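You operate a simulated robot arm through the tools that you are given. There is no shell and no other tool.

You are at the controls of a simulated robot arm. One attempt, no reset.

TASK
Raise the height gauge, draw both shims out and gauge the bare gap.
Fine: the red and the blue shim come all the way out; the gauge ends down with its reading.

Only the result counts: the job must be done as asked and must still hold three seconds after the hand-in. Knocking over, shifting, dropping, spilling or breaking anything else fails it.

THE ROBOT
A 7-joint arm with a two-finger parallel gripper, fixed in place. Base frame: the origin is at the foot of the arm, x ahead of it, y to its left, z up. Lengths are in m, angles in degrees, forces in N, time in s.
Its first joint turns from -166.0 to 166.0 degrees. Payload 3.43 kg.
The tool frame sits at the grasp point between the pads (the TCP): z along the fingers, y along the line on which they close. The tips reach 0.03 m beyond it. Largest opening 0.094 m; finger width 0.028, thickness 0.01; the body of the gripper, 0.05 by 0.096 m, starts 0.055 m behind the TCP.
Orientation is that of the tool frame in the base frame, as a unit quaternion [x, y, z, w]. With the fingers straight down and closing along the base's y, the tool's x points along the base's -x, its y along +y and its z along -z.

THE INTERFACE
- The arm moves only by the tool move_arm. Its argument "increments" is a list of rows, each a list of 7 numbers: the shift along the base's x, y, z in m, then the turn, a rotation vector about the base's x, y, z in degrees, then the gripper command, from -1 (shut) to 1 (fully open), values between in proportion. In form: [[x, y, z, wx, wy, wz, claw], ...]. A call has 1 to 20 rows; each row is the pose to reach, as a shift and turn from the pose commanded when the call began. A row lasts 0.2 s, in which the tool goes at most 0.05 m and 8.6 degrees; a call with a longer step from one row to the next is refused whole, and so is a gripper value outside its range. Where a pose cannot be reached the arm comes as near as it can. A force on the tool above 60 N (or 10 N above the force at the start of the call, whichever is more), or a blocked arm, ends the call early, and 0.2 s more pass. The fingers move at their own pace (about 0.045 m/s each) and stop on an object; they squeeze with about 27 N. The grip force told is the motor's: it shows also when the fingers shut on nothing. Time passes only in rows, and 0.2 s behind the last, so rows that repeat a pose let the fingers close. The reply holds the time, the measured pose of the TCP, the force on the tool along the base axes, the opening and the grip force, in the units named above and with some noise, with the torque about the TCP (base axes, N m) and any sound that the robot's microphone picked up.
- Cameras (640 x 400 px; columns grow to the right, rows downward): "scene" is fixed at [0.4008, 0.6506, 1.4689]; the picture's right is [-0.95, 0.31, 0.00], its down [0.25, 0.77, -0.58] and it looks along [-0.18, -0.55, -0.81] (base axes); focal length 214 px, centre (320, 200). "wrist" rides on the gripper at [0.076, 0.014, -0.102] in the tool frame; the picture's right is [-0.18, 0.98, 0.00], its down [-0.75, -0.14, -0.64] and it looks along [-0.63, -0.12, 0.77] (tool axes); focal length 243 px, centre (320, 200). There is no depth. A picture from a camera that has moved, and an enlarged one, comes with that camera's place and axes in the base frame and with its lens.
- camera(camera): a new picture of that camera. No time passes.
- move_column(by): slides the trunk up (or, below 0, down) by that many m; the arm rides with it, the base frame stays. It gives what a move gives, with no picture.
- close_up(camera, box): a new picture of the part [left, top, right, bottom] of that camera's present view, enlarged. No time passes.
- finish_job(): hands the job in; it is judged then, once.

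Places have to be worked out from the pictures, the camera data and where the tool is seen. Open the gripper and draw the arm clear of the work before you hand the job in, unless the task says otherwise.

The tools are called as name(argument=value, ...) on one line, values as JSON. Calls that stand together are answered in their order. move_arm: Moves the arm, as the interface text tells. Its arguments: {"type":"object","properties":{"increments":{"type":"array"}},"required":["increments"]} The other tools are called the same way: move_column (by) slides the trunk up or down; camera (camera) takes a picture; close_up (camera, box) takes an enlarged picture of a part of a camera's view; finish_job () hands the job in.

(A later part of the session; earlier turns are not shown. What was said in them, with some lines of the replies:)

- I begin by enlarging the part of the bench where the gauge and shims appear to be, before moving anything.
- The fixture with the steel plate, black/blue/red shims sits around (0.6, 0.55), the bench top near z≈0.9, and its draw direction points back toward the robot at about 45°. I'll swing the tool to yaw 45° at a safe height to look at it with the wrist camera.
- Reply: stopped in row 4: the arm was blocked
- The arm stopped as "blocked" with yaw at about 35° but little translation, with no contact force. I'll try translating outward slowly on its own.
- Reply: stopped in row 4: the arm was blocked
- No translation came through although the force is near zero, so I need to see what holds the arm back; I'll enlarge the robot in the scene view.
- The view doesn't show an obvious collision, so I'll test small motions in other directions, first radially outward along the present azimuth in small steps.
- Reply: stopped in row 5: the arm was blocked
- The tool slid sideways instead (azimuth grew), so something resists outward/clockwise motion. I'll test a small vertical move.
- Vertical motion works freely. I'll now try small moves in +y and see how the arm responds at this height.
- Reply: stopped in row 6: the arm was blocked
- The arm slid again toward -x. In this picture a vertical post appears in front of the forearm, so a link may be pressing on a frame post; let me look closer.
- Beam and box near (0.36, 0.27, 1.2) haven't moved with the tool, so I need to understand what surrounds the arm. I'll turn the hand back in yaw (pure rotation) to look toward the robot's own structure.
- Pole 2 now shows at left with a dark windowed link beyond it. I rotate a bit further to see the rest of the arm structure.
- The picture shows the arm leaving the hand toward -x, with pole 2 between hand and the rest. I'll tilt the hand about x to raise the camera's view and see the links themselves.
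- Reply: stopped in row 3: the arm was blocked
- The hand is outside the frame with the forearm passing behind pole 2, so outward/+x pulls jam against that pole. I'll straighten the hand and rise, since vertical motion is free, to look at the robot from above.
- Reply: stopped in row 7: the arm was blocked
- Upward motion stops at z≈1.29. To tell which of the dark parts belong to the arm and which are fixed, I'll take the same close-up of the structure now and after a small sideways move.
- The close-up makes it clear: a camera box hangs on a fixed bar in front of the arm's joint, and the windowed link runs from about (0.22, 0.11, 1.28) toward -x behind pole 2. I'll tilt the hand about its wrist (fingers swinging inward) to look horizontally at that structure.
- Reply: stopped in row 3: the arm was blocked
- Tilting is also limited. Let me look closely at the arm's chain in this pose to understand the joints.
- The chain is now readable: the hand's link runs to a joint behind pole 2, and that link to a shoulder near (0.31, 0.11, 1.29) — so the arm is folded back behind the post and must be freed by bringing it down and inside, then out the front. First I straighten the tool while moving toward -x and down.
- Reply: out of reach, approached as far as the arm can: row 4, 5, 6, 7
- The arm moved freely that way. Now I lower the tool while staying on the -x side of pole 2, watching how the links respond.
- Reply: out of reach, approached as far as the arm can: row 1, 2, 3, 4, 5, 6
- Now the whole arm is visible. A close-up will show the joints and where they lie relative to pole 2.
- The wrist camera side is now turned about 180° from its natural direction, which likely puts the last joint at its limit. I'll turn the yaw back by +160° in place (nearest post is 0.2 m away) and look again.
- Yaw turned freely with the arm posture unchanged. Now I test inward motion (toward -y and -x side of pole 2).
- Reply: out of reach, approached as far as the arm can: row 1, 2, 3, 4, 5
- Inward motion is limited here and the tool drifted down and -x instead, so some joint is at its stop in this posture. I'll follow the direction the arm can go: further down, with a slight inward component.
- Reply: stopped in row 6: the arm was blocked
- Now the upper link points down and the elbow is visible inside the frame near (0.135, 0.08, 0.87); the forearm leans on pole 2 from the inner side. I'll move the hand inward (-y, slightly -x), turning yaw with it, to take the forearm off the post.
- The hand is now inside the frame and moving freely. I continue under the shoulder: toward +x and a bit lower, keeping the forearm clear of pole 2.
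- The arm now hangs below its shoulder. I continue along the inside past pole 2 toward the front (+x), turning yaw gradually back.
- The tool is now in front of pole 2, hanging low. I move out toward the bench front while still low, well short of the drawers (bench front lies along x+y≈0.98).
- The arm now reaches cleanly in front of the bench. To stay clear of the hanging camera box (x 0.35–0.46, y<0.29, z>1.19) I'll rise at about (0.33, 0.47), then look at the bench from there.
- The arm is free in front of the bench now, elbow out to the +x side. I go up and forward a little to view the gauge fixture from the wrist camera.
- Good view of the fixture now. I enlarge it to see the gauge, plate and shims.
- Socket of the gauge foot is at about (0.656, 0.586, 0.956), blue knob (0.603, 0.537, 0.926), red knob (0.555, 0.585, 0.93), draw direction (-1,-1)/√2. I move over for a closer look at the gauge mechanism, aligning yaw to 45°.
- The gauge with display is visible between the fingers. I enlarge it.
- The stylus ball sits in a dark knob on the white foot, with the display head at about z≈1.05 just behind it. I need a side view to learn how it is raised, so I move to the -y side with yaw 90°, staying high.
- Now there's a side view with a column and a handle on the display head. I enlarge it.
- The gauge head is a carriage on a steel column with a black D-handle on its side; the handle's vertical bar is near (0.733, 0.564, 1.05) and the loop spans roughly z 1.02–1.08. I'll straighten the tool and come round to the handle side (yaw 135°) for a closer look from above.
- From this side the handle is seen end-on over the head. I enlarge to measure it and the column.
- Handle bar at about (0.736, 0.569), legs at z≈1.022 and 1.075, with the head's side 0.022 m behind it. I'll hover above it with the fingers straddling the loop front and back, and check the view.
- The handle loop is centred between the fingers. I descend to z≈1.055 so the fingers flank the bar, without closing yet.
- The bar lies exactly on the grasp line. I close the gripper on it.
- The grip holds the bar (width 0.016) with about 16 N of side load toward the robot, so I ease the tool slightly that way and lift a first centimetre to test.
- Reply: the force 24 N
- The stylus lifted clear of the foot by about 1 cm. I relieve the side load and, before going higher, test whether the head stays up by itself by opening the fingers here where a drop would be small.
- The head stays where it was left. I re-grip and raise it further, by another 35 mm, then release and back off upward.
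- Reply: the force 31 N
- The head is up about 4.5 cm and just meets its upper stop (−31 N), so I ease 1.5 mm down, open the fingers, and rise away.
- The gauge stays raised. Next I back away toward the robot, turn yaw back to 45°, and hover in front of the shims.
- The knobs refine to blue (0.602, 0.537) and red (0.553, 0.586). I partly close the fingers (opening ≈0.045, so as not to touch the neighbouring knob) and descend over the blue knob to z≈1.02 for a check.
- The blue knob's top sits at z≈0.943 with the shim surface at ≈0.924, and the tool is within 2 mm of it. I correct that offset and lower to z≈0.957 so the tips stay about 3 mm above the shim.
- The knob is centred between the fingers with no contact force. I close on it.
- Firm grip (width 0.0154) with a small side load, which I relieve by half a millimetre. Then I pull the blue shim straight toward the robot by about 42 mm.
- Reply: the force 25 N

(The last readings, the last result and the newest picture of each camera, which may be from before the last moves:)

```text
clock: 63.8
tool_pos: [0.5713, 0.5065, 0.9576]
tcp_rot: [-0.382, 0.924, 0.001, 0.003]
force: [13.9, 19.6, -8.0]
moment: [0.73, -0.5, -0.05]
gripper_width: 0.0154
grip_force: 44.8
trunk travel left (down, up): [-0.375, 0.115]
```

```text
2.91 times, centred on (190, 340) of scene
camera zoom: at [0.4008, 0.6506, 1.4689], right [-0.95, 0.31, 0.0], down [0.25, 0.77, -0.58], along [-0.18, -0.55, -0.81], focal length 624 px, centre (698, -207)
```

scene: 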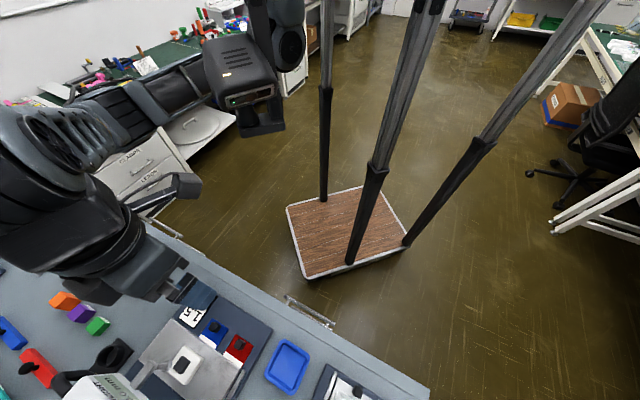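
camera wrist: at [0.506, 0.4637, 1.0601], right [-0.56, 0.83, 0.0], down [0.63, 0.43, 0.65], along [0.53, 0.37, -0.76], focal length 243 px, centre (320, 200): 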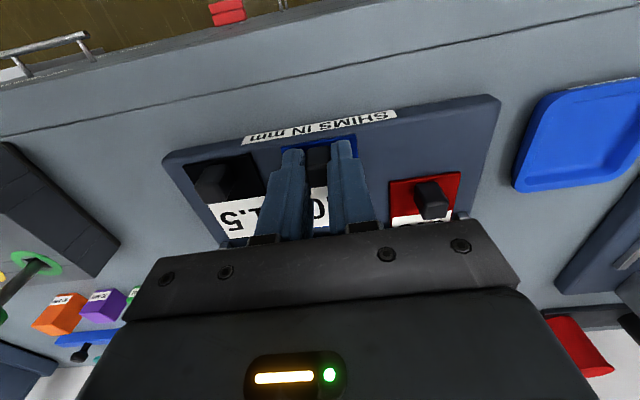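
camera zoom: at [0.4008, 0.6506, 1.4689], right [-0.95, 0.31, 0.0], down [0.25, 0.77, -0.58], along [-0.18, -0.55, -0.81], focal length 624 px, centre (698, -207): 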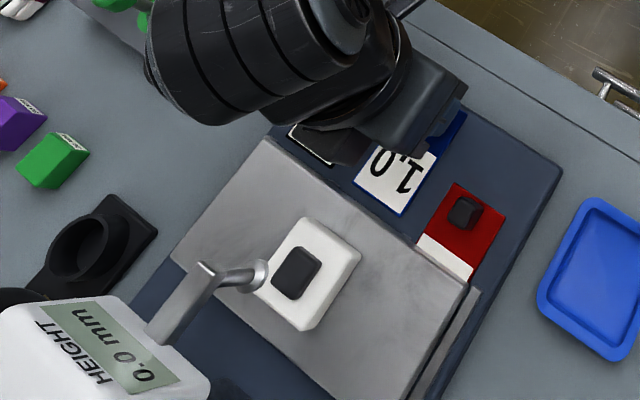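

The blue shim came out showing "1.0", its back edge clear of the plate just like the black one; the 24 N rise at the end suggests its end stop. I ease off slightly, open, and rise.

move_arm(increments=[[0.0006, 0.0006, 0, 0, 0, 0, -1], [0.0006, 0.0006, 0, 0, 0, 0, -0.5], [0.0006, 0.0006, 0, 0, 0, 0, -0.04], [0.0006, 0.0006, 0, 0, 0, 0, -0.04], [0.0006, 0.0006, 0, 0, 0, 0, -0.04], [0.0006, 0.0006, 0.02, 0, 0, 0, -0.04], [0.0006, 0.0006, 0.05, 0, 0, 0, -0.04], [0.0006, 0.0006, 0.08, 0, 0, 0, -0.04], [0.0006, 0.0006, 0.1, 0, 0, 0, -0.04], [0.0006, 0.0006, 0.1, 0, 0, 0, -0.04]])

camera(camera="wrist")

close_up(camera="wrist", box=[220, 60, 460, 240])

```text
clock: 66.0
tool_pos: [0.5708, 0.5068, 1.0582]
tcp_rot: [-0.383, 0.924, 0.001, 0.001]
force: [0.3, 0.4, 1.2]
moment: [0.03, -0.01, -0.01]
gripper_width: 0.0447
grip_force: 0.0
trunk travel left (down, up): [-0.375, 0.115]
```

```text
taken
camera wrist: at [0.5057, 0.4627, 1.1611], right [-0.57, 0.82, 0.0], down [0.63, 0.43, 0.65], along [0.53, 0.36, -0.76], focal length 243 px, centre (320, 200)
```

wrist: 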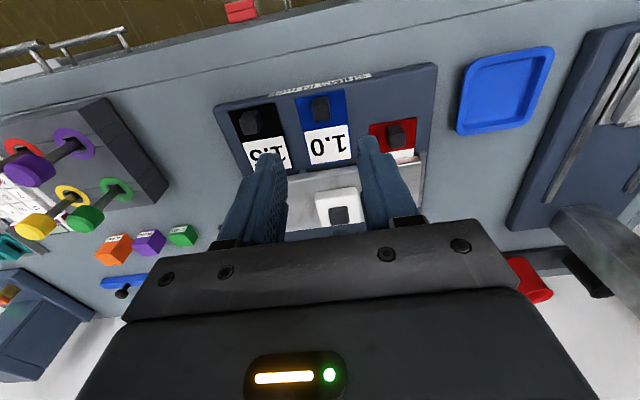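

```text
2.22 times, centred on (340, 150) of wrist
camera zoom: at [0.5057, 0.4627, 1.1611], right [-0.57, 0.82, 0.0], down [0.63, 0.43, 0.65], along [0.53, 0.36, -0.76], focal length 539 px, centre (276, 311)
```

zoom: 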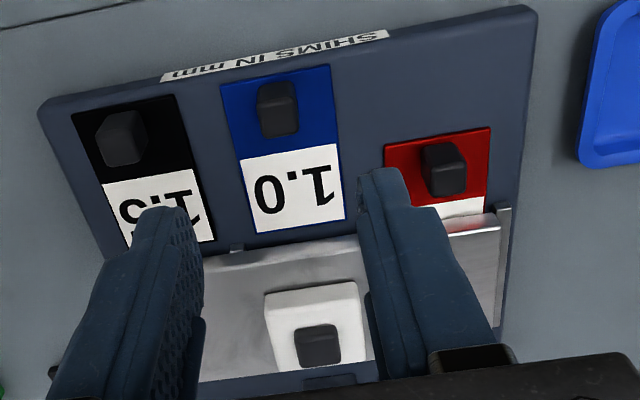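

Blue knob is now level with the fully drawn black one (a≈0.764 for both), so it is fully out. Next I move above the red knob at about (0.552, 0.584) and check.

move_arm(increments=[[-0.006, 0.025, 0, 0, 0, 0, -0.04], [-0.012, 0.05, 0, 0, 0, 0, -0.04], [-0.0185, 0.077, 0, 0, 0, 0, -0.04], [-0.0185, 0.077, -0.02, 0, 0, 0, -0.04], [-0.0185, 0.077, -0.04, 0, 0, 0, -0.04], [-0.0185, 0.077, -0.04, 0, 0, 0, -0.04]])

camera(camera="wrist")

close_up(camera="wrist", box=[220, 80, 420, 240])

```text
clock: 67.4
tool_pos: [0.552, 0.5833, 1.0165]
tcp_rot: [-0.383, 0.924, -0.001, 0.002]
force: [0.2, 0.4, 0.2]
moment: [0.02, 0.0, -0.02]
gripper_width: 0.0451
grip_force: 0.1
trunk travel left (down, up): [-0.375, 0.115]
```

```text
taken
camera wrist: at [0.4872, 0.5407, 1.1205], right [-0.57, 0.82, 0.0], down [0.63, 0.43, 0.65], along [0.53, 0.36, -0.76], focal length 243 px, centre (320, 200)
```

wrist: 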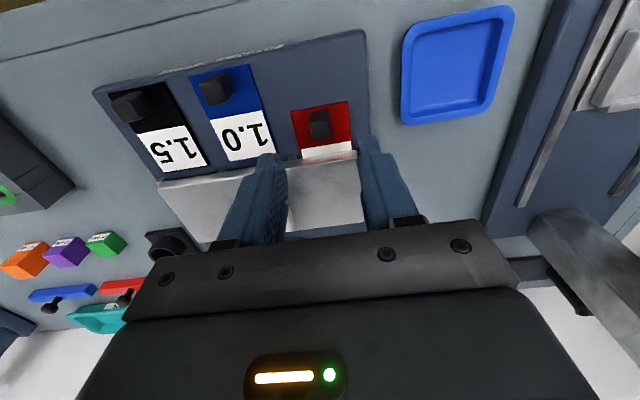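

```text
2.50 times, centred on (320, 160) of wrist
camera zoom: at [0.4872, 0.5407, 1.1205], right [-0.57, 0.82, 0.0], down [0.63, 0.43, 0.65], along [0.53, 0.36, -0.76], focal length 606 px, centre (320, 300)
```

zoom: 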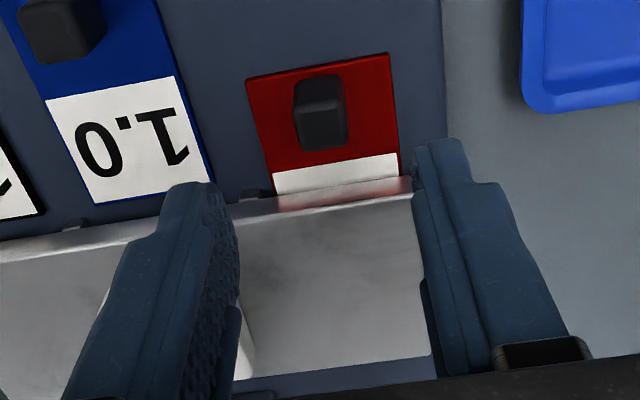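

The red knob is centred under the tool. I lower to z≈0.957 and close on it.

move_arm(increments=[[0, 0, -0.02, 0, 0, 0, -0.04], [0, 0, -0.04, 0, 0, 0, -0.04], [0, 0, -0.054, 0, 0, 0, -0.04], [0, 0, -0.0595, 0, 0, 0, -0.04], [0, 0, -0.0595, 0, 0, 0, -0.04]])

move_arm(increments=[[0, 0, 0, 0, 0, 0, -1], [0, 0, 0, 0, 0, 0, -1], [0, 0, 0, 0, 0, 0, -1], [0, 0, 0, 0, 0, 0, -1], [0, 0, 0, 0, 0, 0, -1]])

close_up(camera="wrist", box=[220, 80, 420, 240])

```text
clock: 68.6
tool_pos: [0.5499, 0.5839, 0.9571]
tcp_rot: [-0.382, 0.924, 0.0, 0.002]
force: [-0.2, 0.3, -0.5]
moment: [0.01, -0.04, -0.02]
gripper_width: 0.045
grip_force: 0.1
trunk travel left (down, up): [-0.375, 0.115]
```

```text
clock: 69.8
tool_pos: [0.5515, 0.5832, 0.9576]
tcp_rot: [-0.384, 0.924, 0.0, 0.002]
force: [-2.1, 2.0, -1.3]
moment: [0.17, 0.01, -0.03]
gripper_width: 0.0156
grip_force: 45.3
trunk travel left (down, up): [-0.375, 0.115]
```

```text
2.50 times, centred on (320, 160) of wrist
camera zoom: at [0.4867, 0.5404, 1.061], right [-0.57, 0.82, 0.0], down [0.63, 0.43, 0.65], along [0.53, 0.36, -0.76], focal length 606 px, centre (320, 300)
```

zoom: 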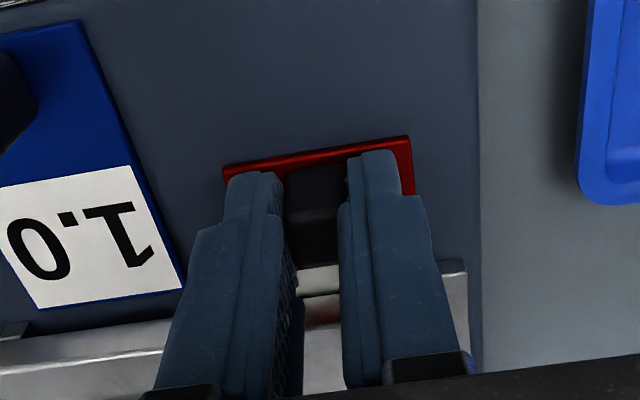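

The red knob is gripped (0.0156) with little side load. I pull it straight toward the robot the same 42 mm.

move_arm(increments=[[-0.003, -0.003, 0, 0, 0, 0, -1], [-0.007, -0.007, 0, 0, 0, 0, -1], [-0.011, -0.011, 0, 0, 0, 0, -1], [-0.015, -0.015, 0, 0, 0, 0, -1], [-0.019, -0.019, 0, 0, 0, 0, -1], [-0.023, -0.023, 0, 0, 0, 0, -1], [-0.027, -0.027, 0, 0, 0, 0, -1], [-0.0297, -0.0297, 0, 0, 0, 0, -1], [-0.0297, -0.0297, 0, 0, 0, 0, -1]])

camera(camera="wrist")

close_up(camera="scene", box=[80, 280, 300, 400])

```text
clock: 71.8
tool_pos: [0.5231, 0.5553, 0.9578]
tcp_rot: [-0.382, 0.924, 0.001, 0.002]
force: [-1.0, 23.7, -3.6]
moment: [0.29, 0.35, -0.05]
gripper_width: 0.0158
grip_force: 44.8
trunk travel left (down, up): [-0.375, 0.115]
```

```text
taken
camera wrist: at [0.4579, 0.5116, 1.0608], right [-0.56, 0.83, 0.0], down [0.63, 0.43, 0.65], along [0.53, 0.37, -0.76], focal length 243 px, centre (320, 200)
```

wrist: 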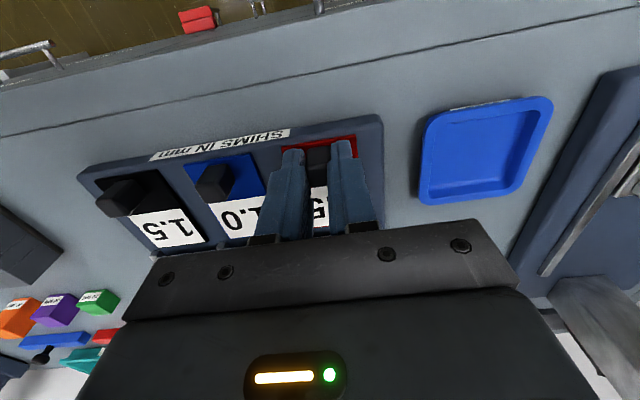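

```text
2.91 times, centred on (190, 340) of scene
camera zoom: at [0.4008, 0.6506, 1.4689], right [-0.95, 0.31, 0.0], down [0.25, 0.77, -0.58], along [-0.18, -0.55, -0.81], focal length 624 px, centre (698, -207)
```

zoom: 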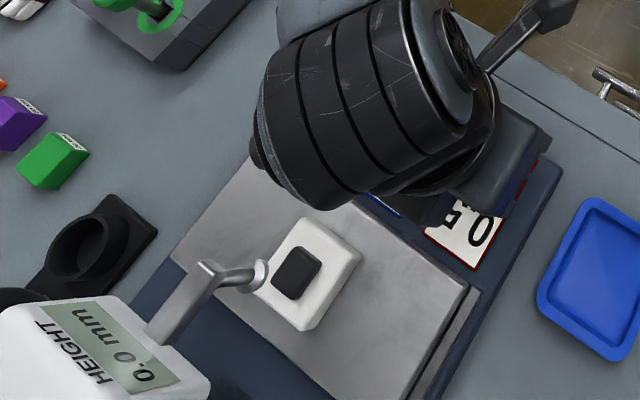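

Red came out showing "0.5", again meeting its end stop. I ease off, open and rise to check both.

move_arm(increments=[[0.0003, 0.0008, 0, 0, 0, 0, -1], [0.0003, 0.0008, 0, 0, 0, 0, -0.5], [0.0003, 0.0008, 0, 0, 0, 0, -0.04], [0.0003, 0.0008, 0, 0, 0, 0, -0.04], [0.0003, 0.0008, 0, 0, 0, 0, -0.04], [0.0003, 0.0008, 0.02, 0, 0, 0, -0.04], [0.0003, 0.0008, 0.05, 0, 0, 0, -0.04], [0.0003, 0.0008, 0.08, 0, 0, 0, -0.04], [0.0003, 0.0008, 0.11, 0, 0, 0, 0.3], [0.0003, 0.0008, 0.14, 0, 0, 0, 1], [0.0003, 0.0008, 0.17, 0, 0, 0, 1], [0.0003, 0.0008, 0.17, 0, 0, 0, 1]])

camera(camera="wrist")

close_up(camera="wrist", box=[200, 60, 420, 230])

close_up(camera="scene", box=[80, 280, 300, 400])

```text
clock: 74.4
tool_pos: [0.5229, 0.5535, 1.1284]
tcp_rot: [-0.383, 0.924, 0.0, 0.002]
force: [0.0, 0.5, 0.8]
moment: [-0.02, -0.01, -0.01]
gripper_width: 0.0939
grip_force: 0.0
trunk travel left (down, up): [-0.375, 0.115]
```

```text
taken
camera wrist: at [0.4582, 0.5103, 1.232], right [-0.57, 0.82, 0.0], down [0.63, 0.43, 0.65], along [0.53, 0.36, -0.76], focal length 243 px, centre (320, 200)
```

wrist: 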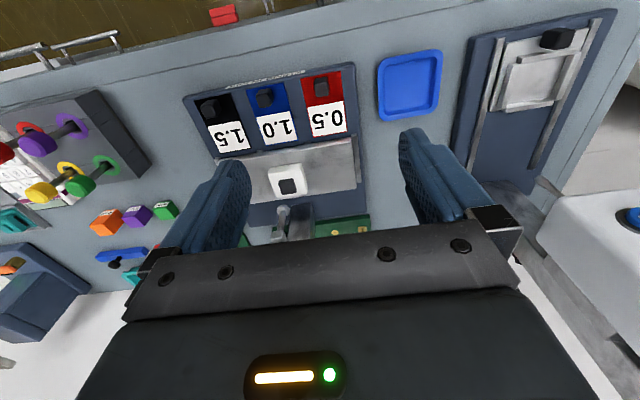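

```text
2.35 times, centred on (310, 145) of wrist
camera zoom: at [0.4582, 0.5103, 1.232], right [-0.57, 0.82, 0.0], down [0.63, 0.43, 0.65], along [0.53, 0.36, -0.76], focal length 571 px, centre (344, 329)
```

zoom: 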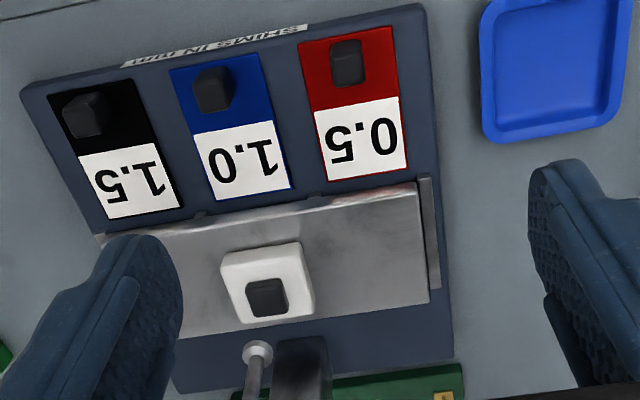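

```text
2.91 times, centred on (190, 340) of scene
camera zoom: at [0.4008, 0.6506, 1.4689], right [-0.95, 0.31, 0.0], down [0.25, 0.77, -0.58], along [-0.18, -0.55, -0.81], focal length 624 px, centre (698, -207)
```

zoom: 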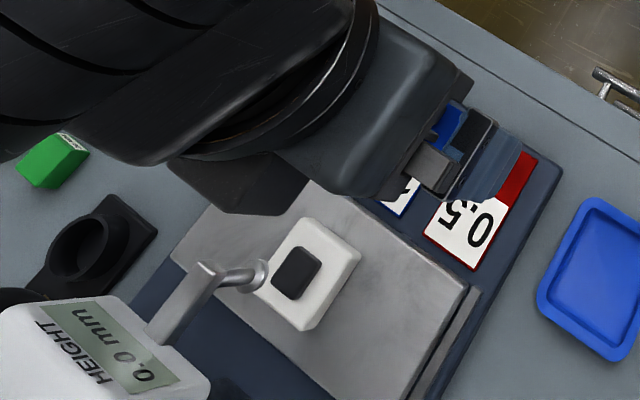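

All three shims now lie drawn out in line, clear of the plate. Next I return to the gauge handle: rise, swing round with yaw back to 135°, staying on the robot side of the head.

move_arm(increments=[[0.015, -0.015, 0.03, 0, 0, 0, 1], [0.03, -0.03, 0.06, 0, 0, 0, 1], [0.045, -0.0465, 0.0916, 0, 0, 0, 1], [0.045, -0.0465, 0.0916, 0, 0, 7, 1], [0.05, -0.0515, 0.0916, 0, 0, 15, 1], [0.06, -0.0565, 0.0916, 0, 0, 23, 1], [0.07, -0.0615, 0.0916, 0, 0, 31, 1], [0.08, -0.0665, 0.0916, 0, 0, 39, 1], [0.09, -0.0715, 0.0916, 0, 0, 47, 1], [0.1, -0.0765, 0.0916, 0, 0, 55, 1], [0.11, -0.0765, 0.0916, 0, 0, 63, 1], [0.12, -0.0765, 0.0916, 0, 0, 71, 1], [0.125, -0.0765, 0.0916, 0, 0, 79, 1], [0.125, -0.0765, 0.0916, 0, 0, 86, 1], [0.125, -0.0765, 0.0916, 0, 0, 90, 1], [0.125, -0.0765, 0.0916, 0, 0, 90, 1]])

camera(camera="wrist")

```text
clock: 77.8
tool_pos: [0.6463, 0.4782, 1.2185]
tcp_rot: [0.924, -0.381, -0.001, -0.002]
force: [0.0, 0.5, 0.0]
moment: [-0.01, 0.02, -0.02]
gripper_width: 0.094
grip_force: 0.1
trunk travel left (down, up): [-0.375, 0.115]
```

```text
taken
camera wrist: at [0.6915, 0.4145, 1.3227], right [-0.82, -0.57, 0.0], down [-0.43, 0.63, 0.65], along [-0.37, 0.53, -0.76], focal length 243 px, centre (320, 200)
```

wrist: 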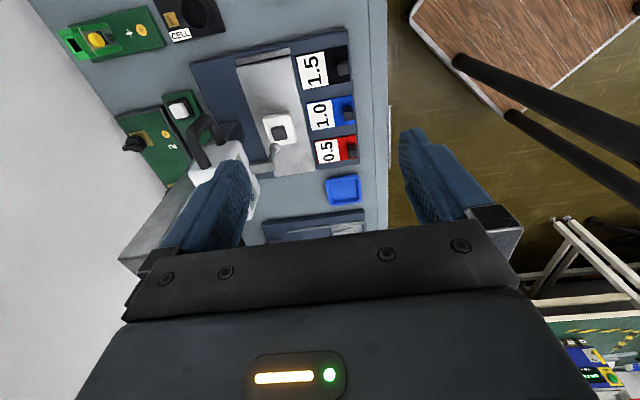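

The raised head and handle are visible at left as expected. I move straight back (+a) to hover above the handle, as before.

move_arm(increments=[[0.03, 0.03, 0, 0, 0, 0, 1], [0.06, 0.06, 0, 0, 0, 0, 1], [0.0913, 0.0885, 0, 0, 0, 0, 1], [0.0913, 0.0885, -0.02, 0, 0, 0, 1], [0.0913, 0.0885, -0.02, 0, 0, 0, 1]])

camera(camera="wrist")

close_up(camera="wrist", box=[220, 80, 420, 240])

```text
clock: 79.0
tool_pos: [0.7392, 0.5667, 1.1995]
tcp_rot: [0.924, -0.382, 0.0, -0.002]
force: [-1.1, 0.1, -0.1]
moment: [0.02, -0.02, -0.02]
gripper_width: 0.0938
grip_force: 0.0
trunk travel left (down, up): [-0.375, 0.115]
```

```text
taken
camera wrist: at [0.7828, 0.5032, 1.3028], right [-0.82, -0.57, 0.0], down [-0.43, 0.63, 0.65], along [-0.36, 0.53, -0.76], focal length 243 px, centre (320, 200)
```

wrist: 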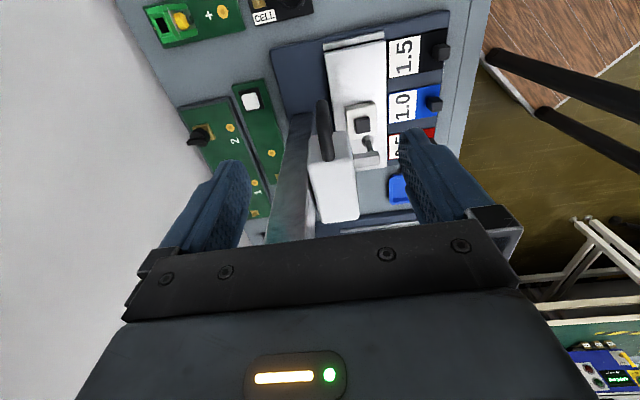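

```text
2.50 times, centred on (320, 160) of wrist
camera zoom: at [0.7828, 0.5032, 1.3028], right [-0.82, -0.57, 0.0], down [-0.43, 0.63, 0.65], along [-0.36, 0.53, -0.76], focal length 606 px, centre (320, 300)
```

zoom: 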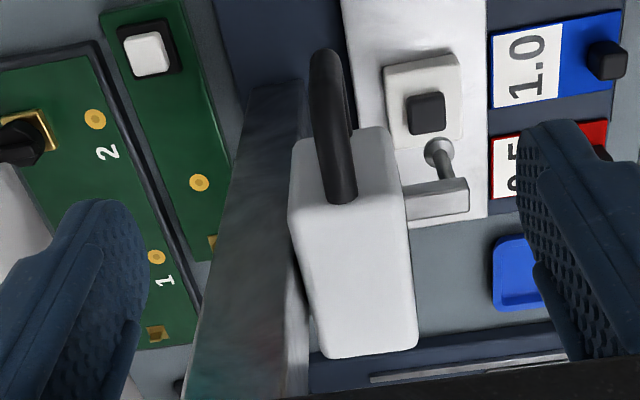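

Aligned as before (about 2 mm off in x by my command sums, which I correct). I descend 0.10 m to straddle the raised handle.

move_arm(increments=[[-0.0018, -0.0002, -0.03, 0, 0, 0, 1], [-0.0018, -0.0002, -0.06, 0, 0, 0, 1], [-0.0018, -0.0002, -0.085, 0, 0, 0, 1], [-0.0018, -0.0002, -0.1, 0, 0, 0, 1], [-0.0018, -0.0002, -0.1, 0, 0, 0, 1]])

close_up(camera="wrist", box=[220, 80, 420, 240])

```text
clock: 80.2
tool_pos: [0.737, 0.5665, 1.0994]
tcp_rot: [0.925, -0.381, -0.002, -0.002]
force: [-1.0, 0.2, 0.2]
moment: [-0.02, 0.03, 0.02]
gripper_width: 0.0937
grip_force: 0.1
trunk travel left (down, up): [-0.375, 0.115]
```

```text
2.50 times, centred on (320, 160) of wrist
camera zoom: at [0.7803, 0.5031, 1.2027], right [-0.82, -0.57, 0.0], down [-0.43, 0.63, 0.65], along [-0.36, 0.53, -0.76], focal length 606 px, centre (320, 300)
```

zoom: 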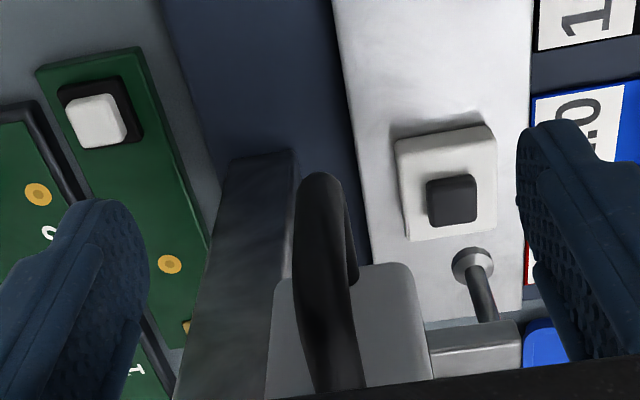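

The handle is between the fingers at its raised height. I close on it and start lowering, first 3.5 cm (free travel), then slowly.

move_arm(increments=[[0, 0, 0, 0, 0, 0, -1], [0, 0, 0, 0, 0, 0, -1], [0, 0, 0, 0, 0, 0, -1], [0, 0, 0, 0, 0, 0, -1], [0, 0, 0, 0, 0, 0, -1], [0, 0, 0, 0, 0, 0, -1], [0, 0, 0, 0, 0, 0, -1]])

move_arm(increments=[[0, 0, -0.006, 0, 0, 0, -1], [0, 0, -0.012, 0, 0, 0, -1], [0, 0, -0.018, 0, 0, 0, -1], [0, 0, -0.024, 0, 0, 0, -1], [0, 0, -0.03, 0, 0, 0, -1], [0, 0, -0.035, 0, 0, 0, -1], [0, 0, -0.035, 0, 0, 0, -1]])

close_up(camera="scene", box=[80, 280, 300, 400])

close_up(camera="wrist", box=[220, 80, 420, 240])

```text
clock: 81.8
tool_pos: [0.7381, 0.5671, 1.0987]
tcp_rot: [0.924, -0.382, -0.001, -0.002]
force: [5.6, 7.1, -0.7]
moment: [0.0, 0.05, -0.1]
gripper_width: 0.0159
grip_force: 45.5
trunk travel left (down, up): [-0.375, 0.115]
```

```text
clock: 83.4
tool_pos: [0.7372, 0.5657, 1.0631]
tcp_rot: [0.924, -0.381, -0.002, -0.002]
force: [4.7, 12.5, 0.0]
moment: [0.01, 0.12, -0.13]
gripper_width: 0.0162
grip_force: 45.5
trunk travel left (down, up): [-0.375, 0.115]
```

```text
2.91 times, centred on (190, 340) of scene
camera zoom: at [0.4008, 0.6506, 1.4689], right [-0.95, 0.31, 0.0], down [0.25, 0.77, -0.58], along [-0.18, -0.55, -0.81], focal length 624 px, centre (698, -207)
```

zoom: 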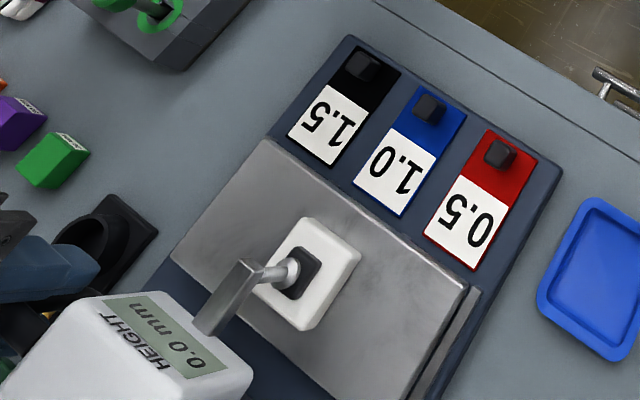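

```text
2.50 times, centred on (320, 160) of wrist
camera zoom: at [0.7807, 0.5034, 1.167], right [-0.82, -0.57, 0.0], down [-0.43, 0.63, 0.65], along [-0.37, 0.53, -0.76], focal length 606 px, centre (320, 300)
```

zoom: 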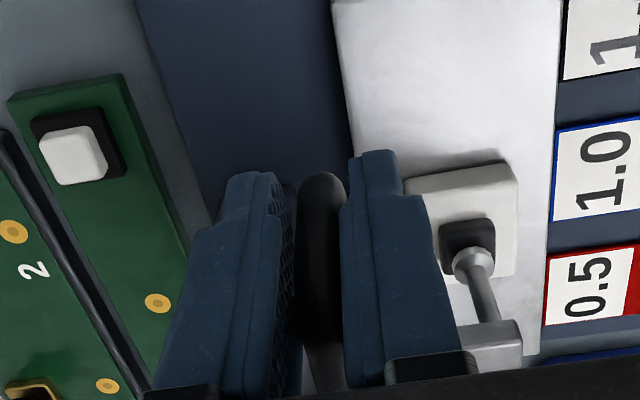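

Nearly down: the ball is about 8 mm above the foot and both shims are plainly out. I continue lowering in small steps, watching the force and display.

move_arm(increments=[[0, 0, -0.002, 0, 0, 0, -1], [0, 0, -0.004, 0, 0, 0, -1], [0, 0, -0.006, 0, 0, 0, -1], [0, 0, -0.007, 0, 0, 0, -1], [0, 0, -0.007, 0, 0, 0, -1]])

close_up(camera="scene", box=[80, 320, 220, 400])

```text
clock: 84.6
tool_pos: [0.7355, 0.5669, 1.0594]
tcp_rot: [0.924, -0.382, 0.0, -0.003]
force: [4.0, 6.9, 21.9]
moment: [-0.05, 0.04, -0.11]
gripper_width: 0.0161
grip_force: 45.3
trunk travel left (down, up): [-0.375, 0.115]
```

```text
4.57 times, centred on (150, 360) of scene
camera zoom: at [0.4008, 0.6506, 1.4689], right [-0.95, 0.31, 0.0], down [0.25, 0.77, -0.58], along [-0.18, -0.55, -0.81], focal length 980 px, centre (1097, -531)
```

zoom: 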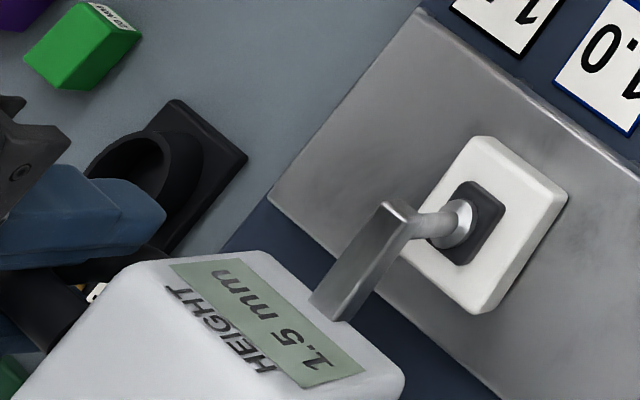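

The ball is seated (22 N) and the display now reads 1.5 mm. I ease most of the push off, then open the fingers and check that the reading holds.

move_arm(increments=[[0, 0, 0, 0, 0, 0, -1], [0, 0, 0.001, 0, 0, 0, -1], [0, 0, 0.0018, 0, 0, 0, -1], [0, 0, 0.0018, 0, 0, 0, -1]])

move_arm(increments=[[0, 0, 0, 0, 0, 0, -0.5], [0, 0, 0, 0, 0, 0, 0], [0, 0, 0, 0, 0, 0, 1], [0, 0, 0, 0, 0, 0, 1], [0, 0, 0, 0, 0, 0, 1], [0, 0, 0, 0, 0, 0, 1], [0, 0, 0, 0, 0, 0, 1]])

close_up(camera="scene", box=[80, 320, 220, 400])

close_up(camera="wrist", box=[220, 80, 420, 240])

```text
clock: 85.6
tool_pos: [0.7366, 0.5671, 1.0595]
tcp_rot: [0.924, -0.384, -0.003, -0.002]
force: [11.1, 16.2, 21.8]
moment: [0.1, 0.28, -0.19]
gripper_width: 0.016
grip_force: 44.5
trunk travel left (down, up): [-0.375, 0.115]
```

```text
clock: 87.2
tool_pos: [0.7363, 0.5663, 1.06]
tcp_rot: [0.924, -0.382, -0.001, -0.002]
force: [-0.1, 0.0, 0.6]
moment: [0.02, 0.01, 0.01]
gripper_width: 0.0941
grip_force: 0.1
trunk travel left (down, up): [-0.375, 0.115]
```

```text
4.57 times, centred on (150, 360) of scene
camera zoom: at [0.4008, 0.6506, 1.4689], right [-0.95, 0.31, 0.0], down [0.25, 0.77, -0.58], along [-0.18, -0.55, -0.81], focal length 980 px, centre (1097, -531)
```

zoom: 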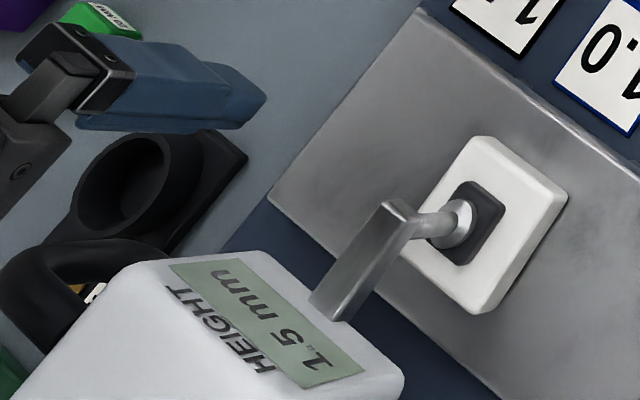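

```text
2.50 times, centred on (320, 160) of wrist
camera zoom: at [0.7806, 0.5029, 1.1626], right [-0.82, -0.57, 0.0], down [-0.43, 0.63, 0.65], along [-0.36, 0.53, -0.76], focal length 606 px, centre (320, 300)
```

zoom: 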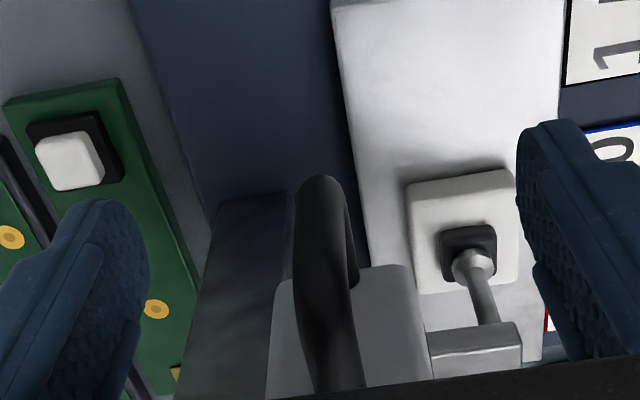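

The reading of 1.5 mm (1.0 + 0.5 drawn out) holds with the gripper open. I rise straight up off the handle and withdraw along the path used before.

move_arm(increments=[[0, 0, 0.03, 0, 0, 0, 1], [0, 0, 0.06, 0, 0, 0, 1], [0, 0, 0.09, 0, 0, 0, 1], [0, 0, 0.12, 0, 0, 0, 1], [0, 0, 0.15, 0, 0, 0, 1], [0, 0, 0.16, 0, 0, 0, 1], [0, 0, 0.16, 0, 0, 0, 1]])

move_arm(increments=[[-0.03, -0.03, 0, 0, 0, 0, 1], [-0.06, -0.06, 0, 0, 0, 0, 1], [-0.09, -0.09, 0, 0, 0, -6, 1], [-0.1, -0.09, 0, 0, 0, -14, 1], [-0.11, -0.085, 0, 0, 0, -22, 1], [-0.12, -0.08, 0, 0, 0, -30, 1], [-0.13, -0.075, 0, 0, 0, -38, 1], [-0.14, -0.07, 0, 0, 0, -46, 1], [-0.15, -0.065, 0, 0, 0, -54, 1], [-0.16, -0.06, 0, 0, 0, -62, 1], [-0.17, -0.06, 0, 0, 0, -70, 1], [-0.18, -0.06, 0, 0, 0, -78, 1], [-0.19, -0.06, 0, 0, 0, -85, 1], [-0.2, -0.065, 0, 0, 0, -90, 1], [-0.2, -0.065, 0, 0, 0, -90, 1]])

camera(camera="wrist")

close_up(camera="scene", box=[80, 280, 300, 400])

```text
clock: 88.8
tool_pos: [0.7368, 0.5655, 1.2182]
tcp_rot: [0.924, -0.382, -0.002, -0.002]
force: [0.0, -0.5, -0.6]
moment: [-0.04, -0.04, -0.03]
gripper_width: 0.0938
grip_force: 0.1
trunk travel left (down, up): [-0.375, 0.115]
```

```text
clock: 92.0
tool_pos: [0.5373, 0.502, 1.2189]
tcp_rot: [-0.382, 0.924, 0.0, 0.002]
force: [-0.6, -0.5, -1.0]
moment: [0.0, 0.02, -0.01]
gripper_width: 0.0942
grip_force: 0.1
trunk travel left (down, up): [-0.375, 0.115]
```

```text
taken
camera wrist: at [0.4723, 0.4582, 1.3226], right [-0.56, 0.83, 0.0], down [0.63, 0.43, 0.64], along [0.53, 0.36, -0.76], focal length 243 px, centre (320, 200)
```

wrist: 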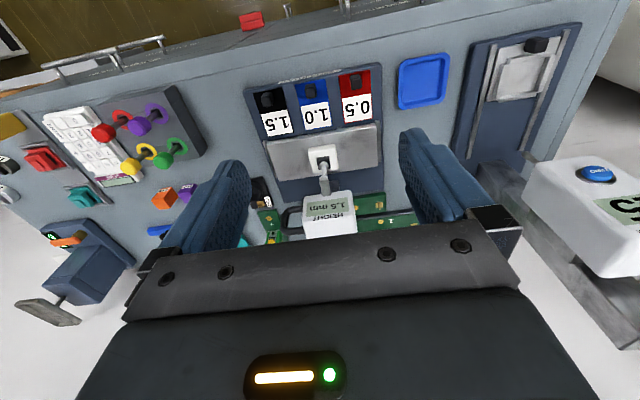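

```text
2.91 times, centred on (190, 340) of scene
camera zoom: at [0.4008, 0.6506, 1.4689], right [-0.95, 0.31, 0.0], down [0.25, 0.77, -0.58], along [-0.18, -0.55, -0.81], focal length 624 px, centre (698, -207)
```

zoom: 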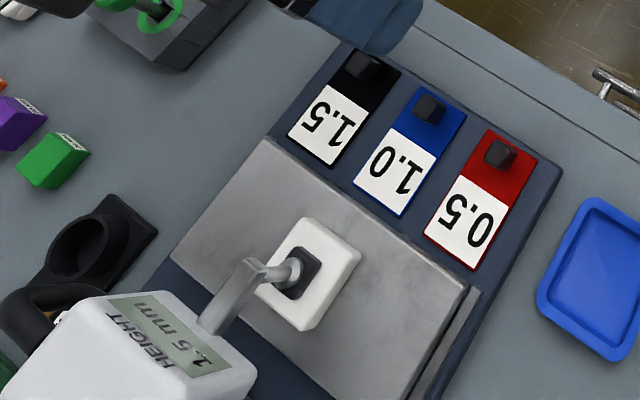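

Everything looks right: the display shows 1.5 mm with the gauge down, and both shims are fully out level with the black one. I draw the arm further back from the bench and take a last look.

move_arm(increments=[[-0.02, 0.0, 0, 0, 0, 0, 1], [-0.04, 0.0, 0, 0, 0, 0, 1], [-0.06, 0.0, 0, 0, 0, 1.5, 1], [-0.08, 0.0, 0, 0, 0, 3, 1], [-0.1, 0.0, -0.01, 0, 0, 5, 1], [-0.117, -0.002, -0.019, 0, 0, 7, 1], [-0.117, -0.002, -0.019, 0, 0, 7, 1], [-0.117, -0.002, -0.019, 0, 0, 7, 1]])

camera(camera="wrist")

camera(camera="scene")

close_up(camera="scene", box=[80, 320, 220, 400])

```text
clock: 93.8
tool_pos: [0.4199, 0.4987, 1.2007]
tcp_rot: [-0.438, 0.899, 0.001, 0.001]
force: [-0.8, -0.4, -0.8]
moment: [-0.03, -0.02, 0.0]
gripper_width: 0.0938
grip_force: 0.0
trunk travel left (down, up): [-0.375, 0.115]
```

```text
taken
camera wrist: at [0.3613, 0.4486, 1.3042], right [-0.66, 0.75, 0.0], down [0.57, 0.51, 0.65], along [0.48, 0.43, -0.76], focal length 243 px, centre (320, 200)
```

wrist: 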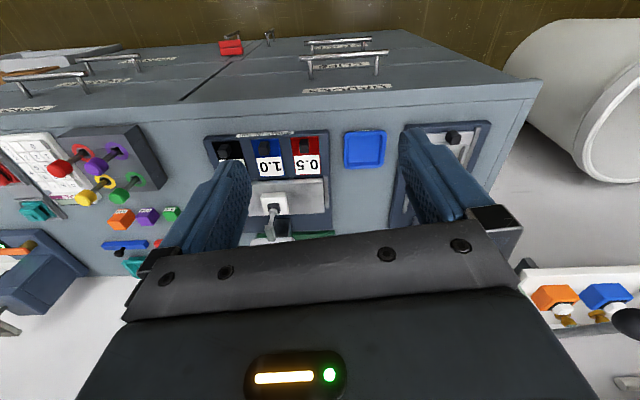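

```text
taken
```

scene: 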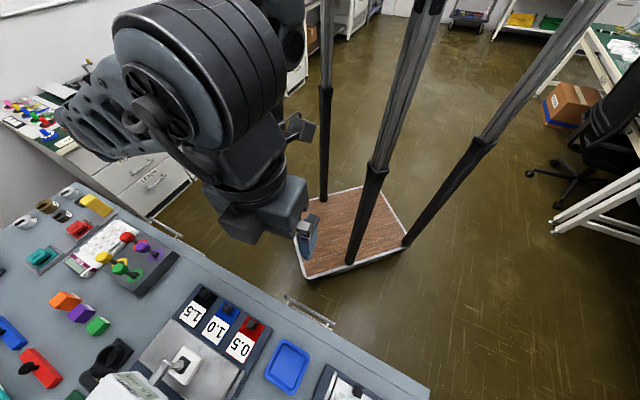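

```text
4.57 times, centred on (150, 360) of scene
camera zoom: at [0.4008, 0.6506, 1.4689], right [-0.95, 0.31, 0.0], down [0.25, 0.77, -0.58], along [-0.18, -0.55, -0.81], focal length 980 px, centre (1097, -531)
```

zoom: 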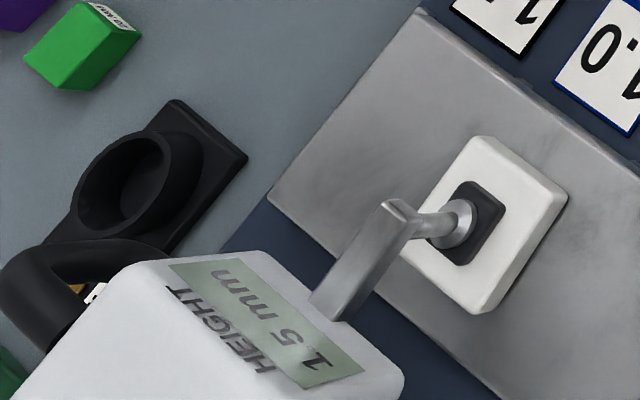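

The arm is clear and the gripper is open. Red (0.5) and blue (1.0) are fully out, the gauge is down reading 1.5 mm, and nothing else on the bench looks disturbed, so I hand the job in.

finish_job()

```text
The job is handed in.
```

The job is handed in. The height gauge was raised, both shims were drawn fully out, and the gauge is back down reading **1.5 mm** for the bare gap.

- **Shims:** blue (1.0) and red (0.5) each came out about 40 mm to their end stops. They now lie level with the black 1.5 shim and clear of the plate.
- **Gauge:** I lowered it until the ball seated on the foot, and the display changed from 0.0 to 1.5 mm. The reading held after I released the handle and backed away.
- **Start of the run:** the arm began folded behind one of the stand's posts and was blocked several times. I brought it down and around inside the stand before reaching the bench.
- **Surroundings:** the last pictures show nothing else on the bench moved. The gripper is open and the arm is clear of the work.
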